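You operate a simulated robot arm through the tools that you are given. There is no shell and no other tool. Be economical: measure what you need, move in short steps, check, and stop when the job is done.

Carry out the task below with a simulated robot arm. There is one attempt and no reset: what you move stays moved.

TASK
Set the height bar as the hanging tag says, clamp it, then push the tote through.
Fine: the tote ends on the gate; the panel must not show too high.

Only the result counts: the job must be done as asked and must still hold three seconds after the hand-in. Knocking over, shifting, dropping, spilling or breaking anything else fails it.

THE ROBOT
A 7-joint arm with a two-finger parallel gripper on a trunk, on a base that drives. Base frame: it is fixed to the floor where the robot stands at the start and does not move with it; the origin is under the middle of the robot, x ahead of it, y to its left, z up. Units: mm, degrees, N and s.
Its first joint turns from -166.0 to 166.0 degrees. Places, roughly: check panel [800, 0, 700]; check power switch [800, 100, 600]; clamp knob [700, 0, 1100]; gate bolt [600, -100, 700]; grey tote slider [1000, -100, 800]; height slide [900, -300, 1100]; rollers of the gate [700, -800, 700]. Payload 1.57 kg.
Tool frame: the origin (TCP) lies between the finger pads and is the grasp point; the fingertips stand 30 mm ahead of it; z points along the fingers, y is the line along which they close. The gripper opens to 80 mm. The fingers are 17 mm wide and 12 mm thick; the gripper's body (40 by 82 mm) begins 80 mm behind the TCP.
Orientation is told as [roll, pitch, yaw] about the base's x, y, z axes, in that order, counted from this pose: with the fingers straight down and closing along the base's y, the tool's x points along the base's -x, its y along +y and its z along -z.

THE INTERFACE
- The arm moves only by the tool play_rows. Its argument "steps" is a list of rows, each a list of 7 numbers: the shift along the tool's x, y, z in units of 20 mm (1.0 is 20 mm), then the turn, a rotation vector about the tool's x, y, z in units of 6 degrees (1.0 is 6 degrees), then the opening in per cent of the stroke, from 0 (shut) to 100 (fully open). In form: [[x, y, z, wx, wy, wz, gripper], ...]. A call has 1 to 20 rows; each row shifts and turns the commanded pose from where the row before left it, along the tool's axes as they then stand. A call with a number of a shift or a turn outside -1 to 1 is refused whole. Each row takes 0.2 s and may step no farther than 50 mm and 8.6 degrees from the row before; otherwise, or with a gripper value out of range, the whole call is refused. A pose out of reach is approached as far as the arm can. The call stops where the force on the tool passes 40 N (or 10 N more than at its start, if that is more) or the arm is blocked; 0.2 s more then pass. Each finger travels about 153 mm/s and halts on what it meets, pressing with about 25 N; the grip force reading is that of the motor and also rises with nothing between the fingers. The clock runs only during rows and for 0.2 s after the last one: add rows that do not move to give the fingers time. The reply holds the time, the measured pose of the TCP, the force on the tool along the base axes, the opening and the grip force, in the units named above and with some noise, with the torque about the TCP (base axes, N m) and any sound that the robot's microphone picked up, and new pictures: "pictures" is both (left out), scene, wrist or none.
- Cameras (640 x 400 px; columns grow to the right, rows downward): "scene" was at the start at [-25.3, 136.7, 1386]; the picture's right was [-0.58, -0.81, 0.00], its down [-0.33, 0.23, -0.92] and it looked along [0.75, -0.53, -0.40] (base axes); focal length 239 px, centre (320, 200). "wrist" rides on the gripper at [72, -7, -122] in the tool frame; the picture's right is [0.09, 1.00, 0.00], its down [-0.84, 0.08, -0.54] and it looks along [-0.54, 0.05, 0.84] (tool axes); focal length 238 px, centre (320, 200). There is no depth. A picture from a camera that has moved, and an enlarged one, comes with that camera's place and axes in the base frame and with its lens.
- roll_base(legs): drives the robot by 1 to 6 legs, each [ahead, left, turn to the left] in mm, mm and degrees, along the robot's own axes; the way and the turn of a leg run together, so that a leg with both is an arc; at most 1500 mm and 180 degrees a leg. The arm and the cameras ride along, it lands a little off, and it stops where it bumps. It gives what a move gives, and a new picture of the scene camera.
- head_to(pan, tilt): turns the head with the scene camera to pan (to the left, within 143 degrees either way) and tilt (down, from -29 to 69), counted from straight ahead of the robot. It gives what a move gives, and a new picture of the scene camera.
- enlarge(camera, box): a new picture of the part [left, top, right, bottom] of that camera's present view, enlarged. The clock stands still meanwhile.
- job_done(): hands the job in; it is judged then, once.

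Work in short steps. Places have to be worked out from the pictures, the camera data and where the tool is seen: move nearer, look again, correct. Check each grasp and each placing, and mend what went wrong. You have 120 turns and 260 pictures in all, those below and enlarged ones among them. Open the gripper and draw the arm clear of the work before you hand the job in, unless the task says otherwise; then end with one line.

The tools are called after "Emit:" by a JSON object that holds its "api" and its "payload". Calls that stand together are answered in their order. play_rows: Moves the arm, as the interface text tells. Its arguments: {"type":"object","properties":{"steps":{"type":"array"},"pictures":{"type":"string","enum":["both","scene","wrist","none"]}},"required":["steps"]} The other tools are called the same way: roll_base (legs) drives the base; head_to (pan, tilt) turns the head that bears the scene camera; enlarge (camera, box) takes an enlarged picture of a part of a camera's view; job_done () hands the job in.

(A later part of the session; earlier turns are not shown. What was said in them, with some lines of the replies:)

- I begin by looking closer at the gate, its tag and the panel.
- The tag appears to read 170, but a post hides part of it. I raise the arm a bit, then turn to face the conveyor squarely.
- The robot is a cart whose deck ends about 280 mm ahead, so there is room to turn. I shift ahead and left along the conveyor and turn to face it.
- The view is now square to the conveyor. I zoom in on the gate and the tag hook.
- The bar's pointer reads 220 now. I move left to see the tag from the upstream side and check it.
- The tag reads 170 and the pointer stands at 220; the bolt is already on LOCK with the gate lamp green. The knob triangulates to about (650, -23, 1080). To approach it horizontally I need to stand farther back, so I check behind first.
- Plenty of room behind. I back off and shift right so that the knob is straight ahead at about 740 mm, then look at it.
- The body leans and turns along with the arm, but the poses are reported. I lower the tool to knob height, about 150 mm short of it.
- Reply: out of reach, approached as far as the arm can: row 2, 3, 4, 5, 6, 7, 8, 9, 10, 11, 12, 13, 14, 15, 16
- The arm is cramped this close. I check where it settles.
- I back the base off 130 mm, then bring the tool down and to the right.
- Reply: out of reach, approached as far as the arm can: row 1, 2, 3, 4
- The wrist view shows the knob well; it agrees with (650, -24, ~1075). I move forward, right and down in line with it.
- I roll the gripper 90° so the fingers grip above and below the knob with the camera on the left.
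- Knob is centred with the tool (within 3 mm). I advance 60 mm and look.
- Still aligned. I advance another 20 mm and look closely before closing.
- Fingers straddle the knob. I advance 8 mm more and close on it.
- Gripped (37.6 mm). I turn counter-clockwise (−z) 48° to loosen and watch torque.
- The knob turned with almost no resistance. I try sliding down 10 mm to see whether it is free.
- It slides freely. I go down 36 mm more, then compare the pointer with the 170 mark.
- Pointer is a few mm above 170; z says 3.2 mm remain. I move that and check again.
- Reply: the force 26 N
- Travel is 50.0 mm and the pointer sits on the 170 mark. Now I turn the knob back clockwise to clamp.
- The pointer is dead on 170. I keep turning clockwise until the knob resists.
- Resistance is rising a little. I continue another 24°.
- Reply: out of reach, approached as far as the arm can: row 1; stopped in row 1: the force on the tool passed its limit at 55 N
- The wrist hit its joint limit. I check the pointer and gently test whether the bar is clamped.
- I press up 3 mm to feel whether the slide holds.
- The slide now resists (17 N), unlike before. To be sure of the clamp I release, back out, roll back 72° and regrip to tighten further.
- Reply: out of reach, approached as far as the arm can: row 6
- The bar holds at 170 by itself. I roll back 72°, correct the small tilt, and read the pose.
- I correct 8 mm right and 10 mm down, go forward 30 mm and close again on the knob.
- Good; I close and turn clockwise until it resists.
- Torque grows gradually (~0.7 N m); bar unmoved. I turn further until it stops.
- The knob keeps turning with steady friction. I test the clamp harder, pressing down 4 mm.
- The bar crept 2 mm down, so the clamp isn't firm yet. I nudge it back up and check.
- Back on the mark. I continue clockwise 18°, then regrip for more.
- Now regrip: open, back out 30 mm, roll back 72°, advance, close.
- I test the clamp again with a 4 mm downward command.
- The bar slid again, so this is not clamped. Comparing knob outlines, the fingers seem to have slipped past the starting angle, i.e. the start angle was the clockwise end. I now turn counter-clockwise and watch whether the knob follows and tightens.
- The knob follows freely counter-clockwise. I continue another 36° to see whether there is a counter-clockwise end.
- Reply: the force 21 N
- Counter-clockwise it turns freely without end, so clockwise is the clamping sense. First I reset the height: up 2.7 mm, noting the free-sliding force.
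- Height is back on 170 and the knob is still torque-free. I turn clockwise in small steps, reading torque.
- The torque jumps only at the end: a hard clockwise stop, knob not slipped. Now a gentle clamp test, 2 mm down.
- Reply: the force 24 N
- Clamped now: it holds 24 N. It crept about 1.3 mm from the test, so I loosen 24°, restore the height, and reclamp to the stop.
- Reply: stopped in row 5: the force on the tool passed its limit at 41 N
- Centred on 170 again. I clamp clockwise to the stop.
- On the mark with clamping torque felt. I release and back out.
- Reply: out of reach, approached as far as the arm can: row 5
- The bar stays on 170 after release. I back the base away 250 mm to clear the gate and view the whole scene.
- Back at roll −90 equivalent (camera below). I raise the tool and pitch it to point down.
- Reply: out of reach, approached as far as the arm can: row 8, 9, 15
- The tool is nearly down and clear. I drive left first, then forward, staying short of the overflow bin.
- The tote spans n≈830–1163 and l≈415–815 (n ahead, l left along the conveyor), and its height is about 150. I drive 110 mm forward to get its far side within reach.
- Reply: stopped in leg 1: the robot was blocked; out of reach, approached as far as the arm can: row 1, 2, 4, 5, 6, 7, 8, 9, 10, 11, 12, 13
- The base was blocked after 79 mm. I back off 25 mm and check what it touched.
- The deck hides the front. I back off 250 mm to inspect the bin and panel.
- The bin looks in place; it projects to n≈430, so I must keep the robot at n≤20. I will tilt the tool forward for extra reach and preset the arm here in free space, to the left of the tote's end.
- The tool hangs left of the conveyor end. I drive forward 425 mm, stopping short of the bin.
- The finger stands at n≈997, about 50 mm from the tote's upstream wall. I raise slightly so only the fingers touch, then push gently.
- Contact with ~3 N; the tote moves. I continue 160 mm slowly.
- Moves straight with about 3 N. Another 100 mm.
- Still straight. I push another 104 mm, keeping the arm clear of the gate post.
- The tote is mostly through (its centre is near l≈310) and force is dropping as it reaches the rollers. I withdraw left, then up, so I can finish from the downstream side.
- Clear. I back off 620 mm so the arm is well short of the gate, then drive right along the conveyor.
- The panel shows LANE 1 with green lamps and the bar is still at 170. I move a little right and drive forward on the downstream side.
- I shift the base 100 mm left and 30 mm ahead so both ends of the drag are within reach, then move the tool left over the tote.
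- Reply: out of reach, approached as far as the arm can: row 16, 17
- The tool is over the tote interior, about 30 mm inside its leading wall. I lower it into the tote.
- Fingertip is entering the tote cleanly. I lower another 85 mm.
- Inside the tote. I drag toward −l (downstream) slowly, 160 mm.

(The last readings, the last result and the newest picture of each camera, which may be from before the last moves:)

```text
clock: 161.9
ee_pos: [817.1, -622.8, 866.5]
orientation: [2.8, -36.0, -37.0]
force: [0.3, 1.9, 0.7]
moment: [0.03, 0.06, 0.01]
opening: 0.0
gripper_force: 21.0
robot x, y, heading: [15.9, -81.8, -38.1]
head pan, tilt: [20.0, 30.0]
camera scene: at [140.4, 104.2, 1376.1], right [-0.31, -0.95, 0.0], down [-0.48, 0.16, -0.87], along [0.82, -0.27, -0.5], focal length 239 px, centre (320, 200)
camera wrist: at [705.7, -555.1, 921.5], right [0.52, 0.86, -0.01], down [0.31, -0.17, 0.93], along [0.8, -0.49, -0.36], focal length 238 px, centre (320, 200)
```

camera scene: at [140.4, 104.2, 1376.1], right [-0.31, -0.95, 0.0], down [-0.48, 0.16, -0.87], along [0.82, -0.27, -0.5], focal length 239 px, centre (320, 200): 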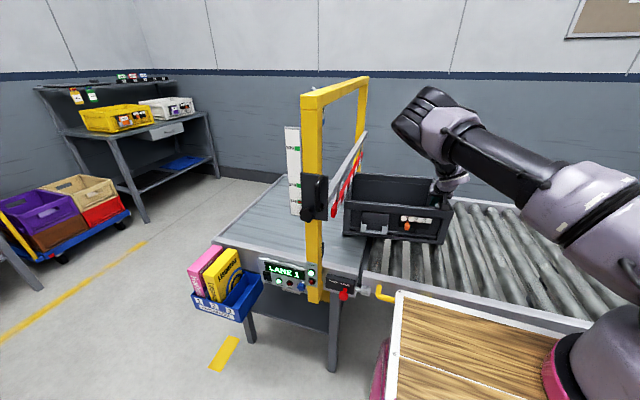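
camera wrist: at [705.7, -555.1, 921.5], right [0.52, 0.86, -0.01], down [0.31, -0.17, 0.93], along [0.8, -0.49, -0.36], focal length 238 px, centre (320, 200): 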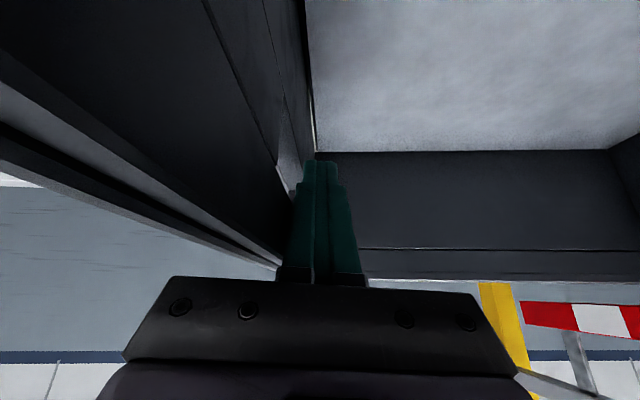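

Dragging works at 2 N, no yaw. Another 160 mm.

Emit:
{"api": "play_rows", "payload": {"steps": [[0, -0.4, 0, 0, 0, 0, 0], [0, -0.4, 0, 0, 0, 0, 0], [0, -0.4, 0, 0, 0, 0, 0], [0, -0.4, 0, 0, 0, 0, 0], [0, -0.4, 0, 0, 0, 0, 0], [0, -0.4, 0, 0, 0, 0, 0], [0, -0.4, 0, 0, 0, 0, 0], [0, -0.4, 0, 0, 0, 0, 0], [0, -0.4, 0, 0, 0, 0, 0], [0, -0.4, 0, 0, 0, 0, 0], [0, -0.4, 0, 0, 0, 0, 0], [0, -0.4, 0, 0, 0, 0, 0], [0, -0.4, 0, 0, 0, 0, 0], [0, -0.4, 0, 0, 0, 0, 0], [0, -0.4, 0, 0, 0, 0, 0], [0, -0.4, 0, 0, 0, 0, 0], [0, -0.4, 0, 0, 0, 0, 0], [0, -0.4, 0, 0, 0, 0, 0], [0, -0.4, 0, 0, 0, 0, 0], [0, -0.4, 0, 0, 0, 0, 0]]}}

```text
clock: 163.5
ee_pos: [787.9, -666.2, 866.5]
orientation: [2.8, -36.4, -37.0]
force: [-1.5, -1.0, 14.0]
moment: [1.15, 1.3, 0.69]
opening: 0.1
gripper_force: 21.7
robot x, y, heading: [17.5, -82.1, -38.0]
head pan, tilt: [20.0, 30.0]
stopped in row 7: the force on the tool passed its limit at 42 N (the readings are from after the stop); the commanded pose is now the measured one
camera scene: at [139.9, 104.4, 1376.1], right [-0.31, -0.95, 0.0], down [-0.47, 0.16, -0.87], along [0.82, -0.27, -0.5], focal length 239 px, centre (320, 200)
camera wrist: at [674.9, -598.2, 921.3], right [0.52, 0.86, -0.01], down [0.31, -0.17, 0.94], along [0.8, -0.49, -0.35], focal length 238 px, centre (320, 200)
```

scene: 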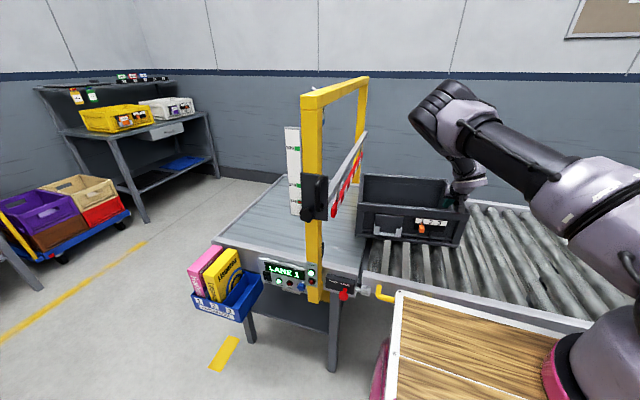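
wrist: 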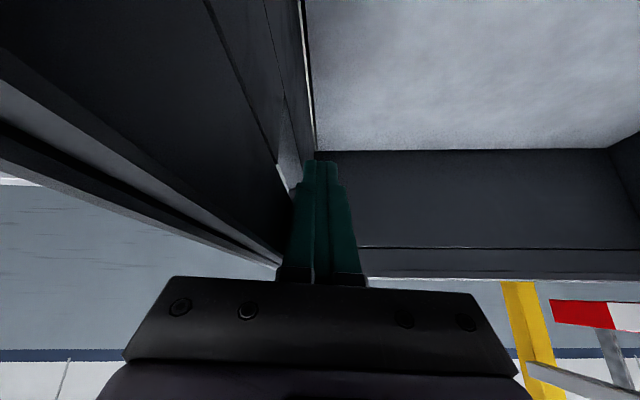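

An upward force appeared; the gripper body is probably touching the rim from above. I look closer.

Emit:
{"api": "enlarge", "payload": {"camera": "scene", "box": [320, 140, 520, 300]}}

Emit:
{"api": "play_rows", "payload": {"steps": [[-0.22, 0.15, -0.3, 0, 0, 0, 0], [-0.22, 0.1, -0.3, 0, 0, 0, 0], [0, 0, 0, 0, 0, 0, 0]], "pictures": "wrist"}}

```text
2.50 times, centred on (420, 220) of scene
camera zoom: at [139.9, 104.4, 1376.1], right [-0.31, -0.95, 0.0], down [-0.47, 0.16, -0.87], along [0.82, -0.27, -0.5], focal length 597 px, centre (70, 150)
```

zoom: 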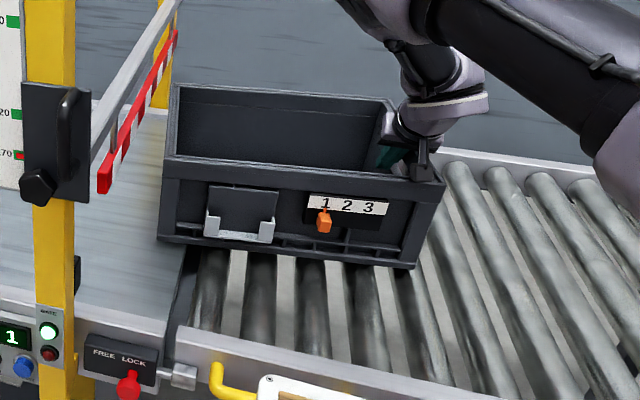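

```text
clock: 164.3
ee_pos: [788.9, -661.9, 880.2]
orientation: [2.9, -36.3, -37.1]
force: [-0.3, 1.1, 0.1]
moment: [0.02, -0.01, 0.02]
opening: 0.0
gripper_force: 21.1
robot x, y, heading: [17.2, -80.1, -38.0]
head pan, tilt: [20.0, 30.0]
camera wrist: at [677.1, -594.4, 935.3], right [0.52, 0.86, -0.01], down [0.31, -0.17, 0.93], along [0.8, -0.49, -0.36], focal length 238 px, centre (320, 200)
```

wrist: 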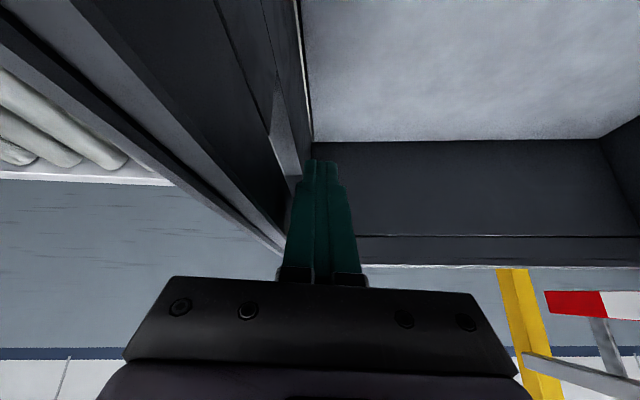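

The force vanished after lifting 14 mm. The tote is nearly all on the rollers; I continue dragging with slight lift compensation.

Emit:
{"api": "play_rows", "payload": {"steps": [[-0.01, -0.4, -0.013, 0, 0, 0, 0], [-0.01, -0.4, -0.013, 0, 0, 0, 0], [-0.01, -0.4, -0.013, 0, 0, 0, 0], [-0.01, -0.4, -0.013, 0, 0, 0, 0], [-0.01, -0.4, -0.013, 0, 0, 0, 0], [-0.01, -0.4, -0.013, 0, 0, 0, 0], [-0.01, -0.4, -0.013, 0, 0, 0, 0], [-0.01, -0.4, -0.013, 0, 0, 0, 0], [-0.01, -0.4, -0.013, 0, 0, 0, 0], [-0.01, -0.4, -0.013, 0, 0, 0, 0], [-0.01, -0.4, -0.013, 0, 0, 0, 0], [-0.01, -0.4, -0.013, 0, 0, 0, 0], [-0.01, -0.4, -0.013, 0, 0, 0, 0], [-0.01, -0.4, -0.013, 0, 0, 0, 0]]}}

```text
clock: 167.3
ee_pos: [725.1, -752.6, 881.6]
orientation: [2.9, -36.3, -37.2]
force: [0.5, -0.7, 0.4]
moment: [0.02, 0.02, -0.01]
opening: 0.1
gripper_force: 21.3
robot x, y, heading: [15.0, -74.7, -37.9]
head pan, tilt: [20.0, 30.0]
camera scene: at [140.4, 104.2, 1376.1], right [-0.31, -0.95, 0.0], down [-0.48, 0.16, -0.87], along [0.82, -0.27, -0.5], focal length 239 px, centre (320, 200)
camera wrist: at [612.7, -685.3, 936.0], right [0.52, 0.86, -0.01], down [0.31, -0.17, 0.93], along [0.8, -0.49, -0.36], focal length 238 px, centre (320, 200)
```

scene: 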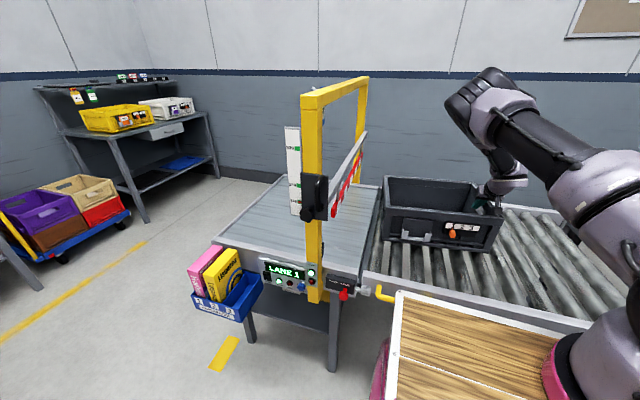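
wrist: 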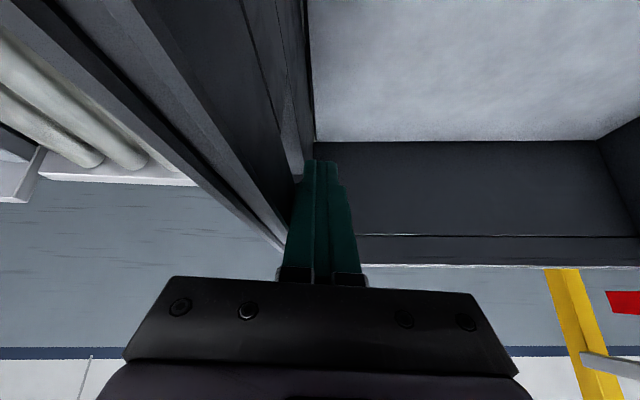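

The tote is now on the roller gate; I bring it toward the gate's middle with another 150 mm.

Emit:
{"api": "play_rows", "payload": {"steps": [[-0.01, -0.4, -0.013, 0, 0, 0, 0], [-0.01, -0.4, -0.013, 0, 0, 0, 0], [-0.01, -0.4, -0.013, 0, 0, 0, 0], [-0.01, -0.4, -0.013, 0, 0, 0, 0], [-0.01, -0.4, -0.013, 0, 0, 0, 0], [-0.01, -0.4, -0.013, 0, 0, 0, 0], [-0.01, -0.4, -0.013, 0, 0, 0, 0], [-0.01, -0.4, -0.013, 0, 0, 0, 0], [-0.01, -0.4, -0.013, 0, 0, 0, 0], [-0.01, -0.4, -0.013, 0, 0, 0, 0], [-0.01, -0.4, -0.013, 0, 0, 0, 0], [-0.01, -0.4, -0.013, 0, 0, 0, 0], [-0.01, -0.4, -0.013, 0, 0, 0, 0], [-0.01, -0.4, -0.013, 0, 0, 0, 0], [-0.01, -0.4, -0.013, 0, 0, 0, 0], [-0.01, -0.4, -0.013, 0, 0, 0, 0], [-0.01, -0.3, -0.013, 0, 0, 0, 0], [-0.01, -0.2, -0.013, 0, 0, 0, 0], [0, -0.1, 0, 0, 0, 0, 0]]}}

```text
clock: 171.3
ee_pos: [645.5, -867.8, 883.2]
orientation: [2.9, -36.3, -37.1]
force: [0.1, 0.2, 0.7]
moment: [-0.03, 0.01, 0.01]
opening: 0.4
gripper_force: 21.3
robot x, y, heading: [18.7, -80.3, -38.0]
head pan, tilt: [20.0, 30.0]
camera scene: at [140.4, 104.2, 1376.1], right [-0.31, -0.95, 0.0], down [-0.48, 0.16, -0.87], along [0.82, -0.27, -0.5], focal length 239 px, centre (320, 200)
camera wrist: at [532.0, -799.6, 936.5], right [0.52, 0.86, -0.01], down [0.31, -0.17, 0.93], along [0.8, -0.49, -0.36], focal length 238 px, centre (320, 200)
```

scene: 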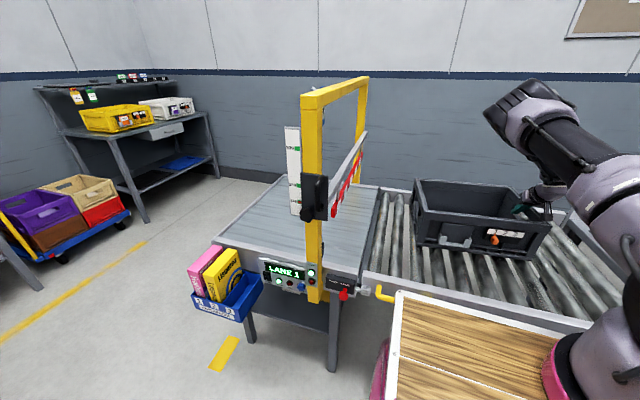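
wrist: 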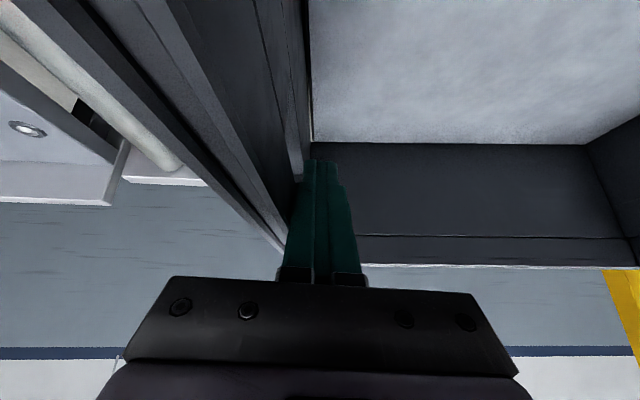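

The tote sits mid-gate. I move 20 mm off the wall inside and lift straight out.

Emit:
{"api": "play_rows", "payload": {"steps": [[0, 0.5, 0, 0, 0, 0, 0], [0, 0.5, 0, 0, 0, 0, 0], [-0.588, 0, -0.809, 0, 0, 0, 0], [-0.588, 0, -0.809, 0, 0, 0, 0], [-0.588, 0, -0.809, 0, 0, 0, 0], [-0.588, 0, -0.809, 0, 0, 0, 0], [-0.588, 0, -0.809, 0, 0, 0, 0], [-0.588, 0, -0.809, 0, 0, 0, 0], [-0.588, 0, -0.809, 0, 0, 0, 0], [-0.588, 0, -0.809, 0, 0, 0, 0], [-0.588, 0, -0.809, 0, 0, 0, 0], [-0.588, 0, -0.809, 0, 0, 0, 0], [-0.588, 0, -0.809, 0, 0, 0, 0], [-0.588, 0, -0.809, 0, 0, 0, 0], [0, 0, 0, 0, 0, 0, 60], [0, 0, 0, 0, 0, 0, 60]]}}

```text
clock: 174.7
ee_pos: [647.8, -860.2, 1122.6]
orientation: [2.8, -36.2, -37.1]
force: [-0.1, 0.3, 0.5]
moment: [-0.02, 0.02, -0.01]
opening: 47.7
gripper_force: 0.1
robot x, y, heading: [15.9, -80.8, -38.1]
head pan, tilt: [20.0, 30.0]
camera scene: at [140.4, 104.1, 1376.1], right [-0.31, -0.95, 0.0], down [-0.48, 0.16, -0.87], along [0.82, -0.27, -0.5], focal length 239 px, centre (320, 200)
camera wrist: at [534.8, -793.1, 1177.0], right [0.52, 0.86, -0.01], down [0.31, -0.17, 0.93], along [0.8, -0.49, -0.36], focal length 238 px, centre (320, 200)
```

scene: 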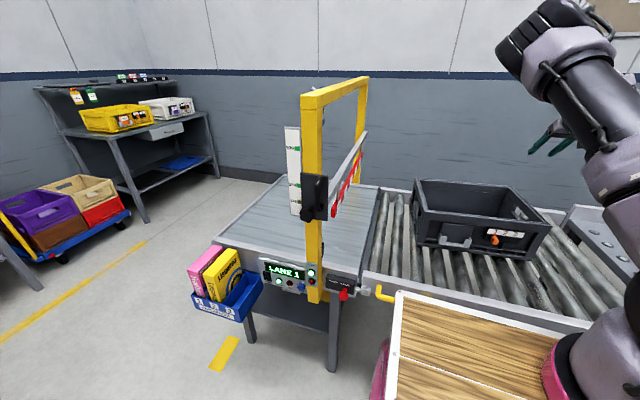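
wrist: 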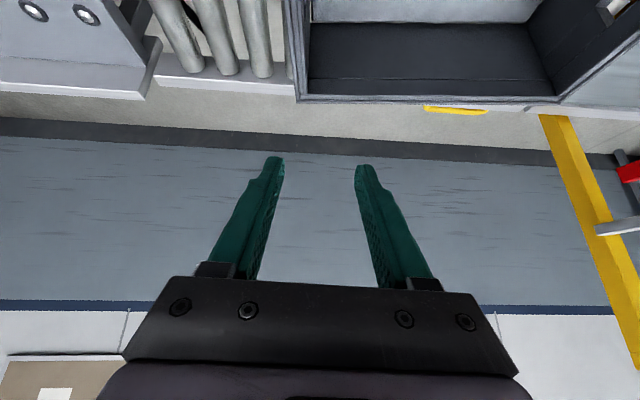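

The arm is clear and the tote stays put. I back the base off and make a last check of bar, panel and tote.

Emit:
{"api": "roll_base", "payload": {"legs": [[-500, 0, 0]]}}

Emit:
{"api": "enlarge", "payload": {"camera": "scene", "box": [260, 80, 420, 240]}}

Emit:
{"api": "enlarge", "payload": {"camera": "scene", "box": [360, 140, 560, 260]}}

```text
clock: 177.7
ee_pos: [252.6, -547.9, 1122.7]
orientation: [3.0, -36.2, -36.9]
force: [0.2, -0.2, -0.4]
moment: [-0.03, 0.0, -0.03]
opening: 48.1
gripper_force: 0.0
robot x, y, heading: [-381.2, 231.1, -38.3]
head pan, tilt: [20.0, 30.0]
camera scene: at [-257.7, 415.7, 1376.1], right [-0.31, -0.95, 0.0], down [-0.48, 0.15, -0.87], along [0.82, -0.27, -0.5], focal length 239 px, centre (320, 200)
```

scene: 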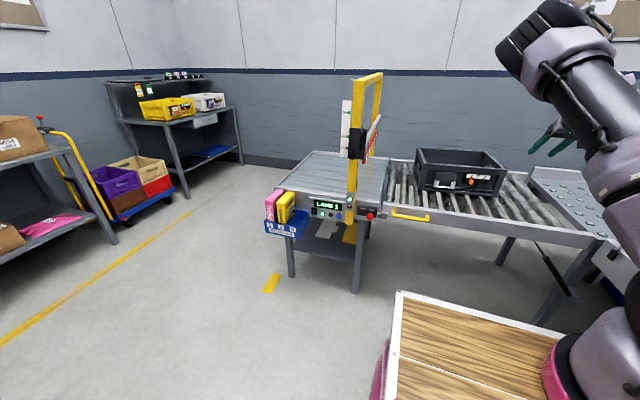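

```text
2.50 times, centred on (340, 160) of scene
camera zoom: at [-257.7, 415.7, 1376.1], right [-0.31, -0.95, 0.0], down [-0.48, 0.15, -0.87], along [0.82, -0.27, -0.5], focal length 597 px, centre (270, 300)
```

zoom: 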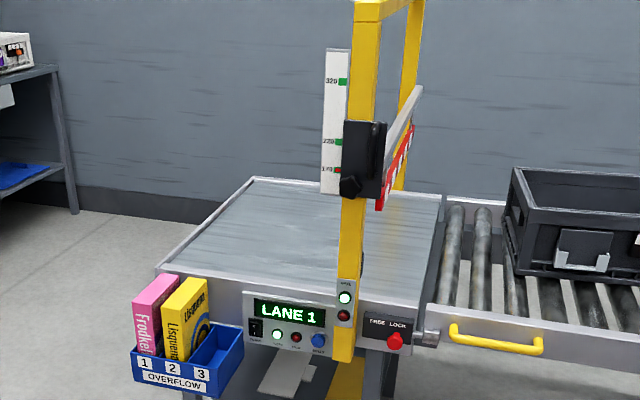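

```text
3.20 times, centred on (460, 200) of scene
camera zoom: at [-257.7, 415.7, 1376.1], right [-0.31, -0.95, 0.0], down [-0.48, 0.15, -0.87], along [0.82, -0.27, -0.5], focal length 764 px, centre (-128, 200)
```

zoom: 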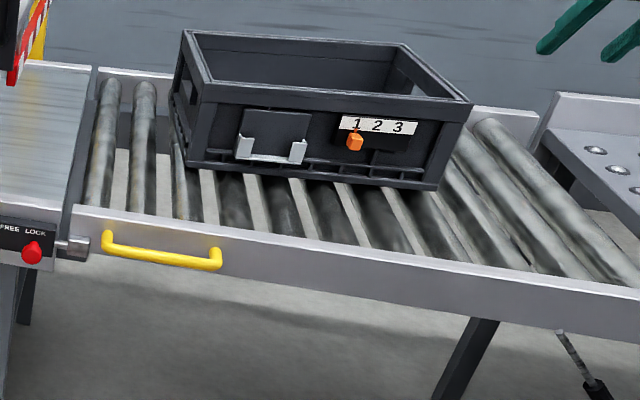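

The tote rests on the roller gate, the bar is at 170 and clamped, and the panel shows LANE 1 with green lamps. The gripper is open and clear, so I hand in.

Emit:
{"api": "job_done", "payload": {}}

```text
The job is handed in.
```

I set the height bar to 170 as the tag says and clamped it (it held a 24 N push). The tote went through and now sits on the roller gate, and the panel shows LANE 1, not too high. The base was stopped once while driving up to the conveyor, probably by the overflow bin; the bin and its boxes look undisturbed.
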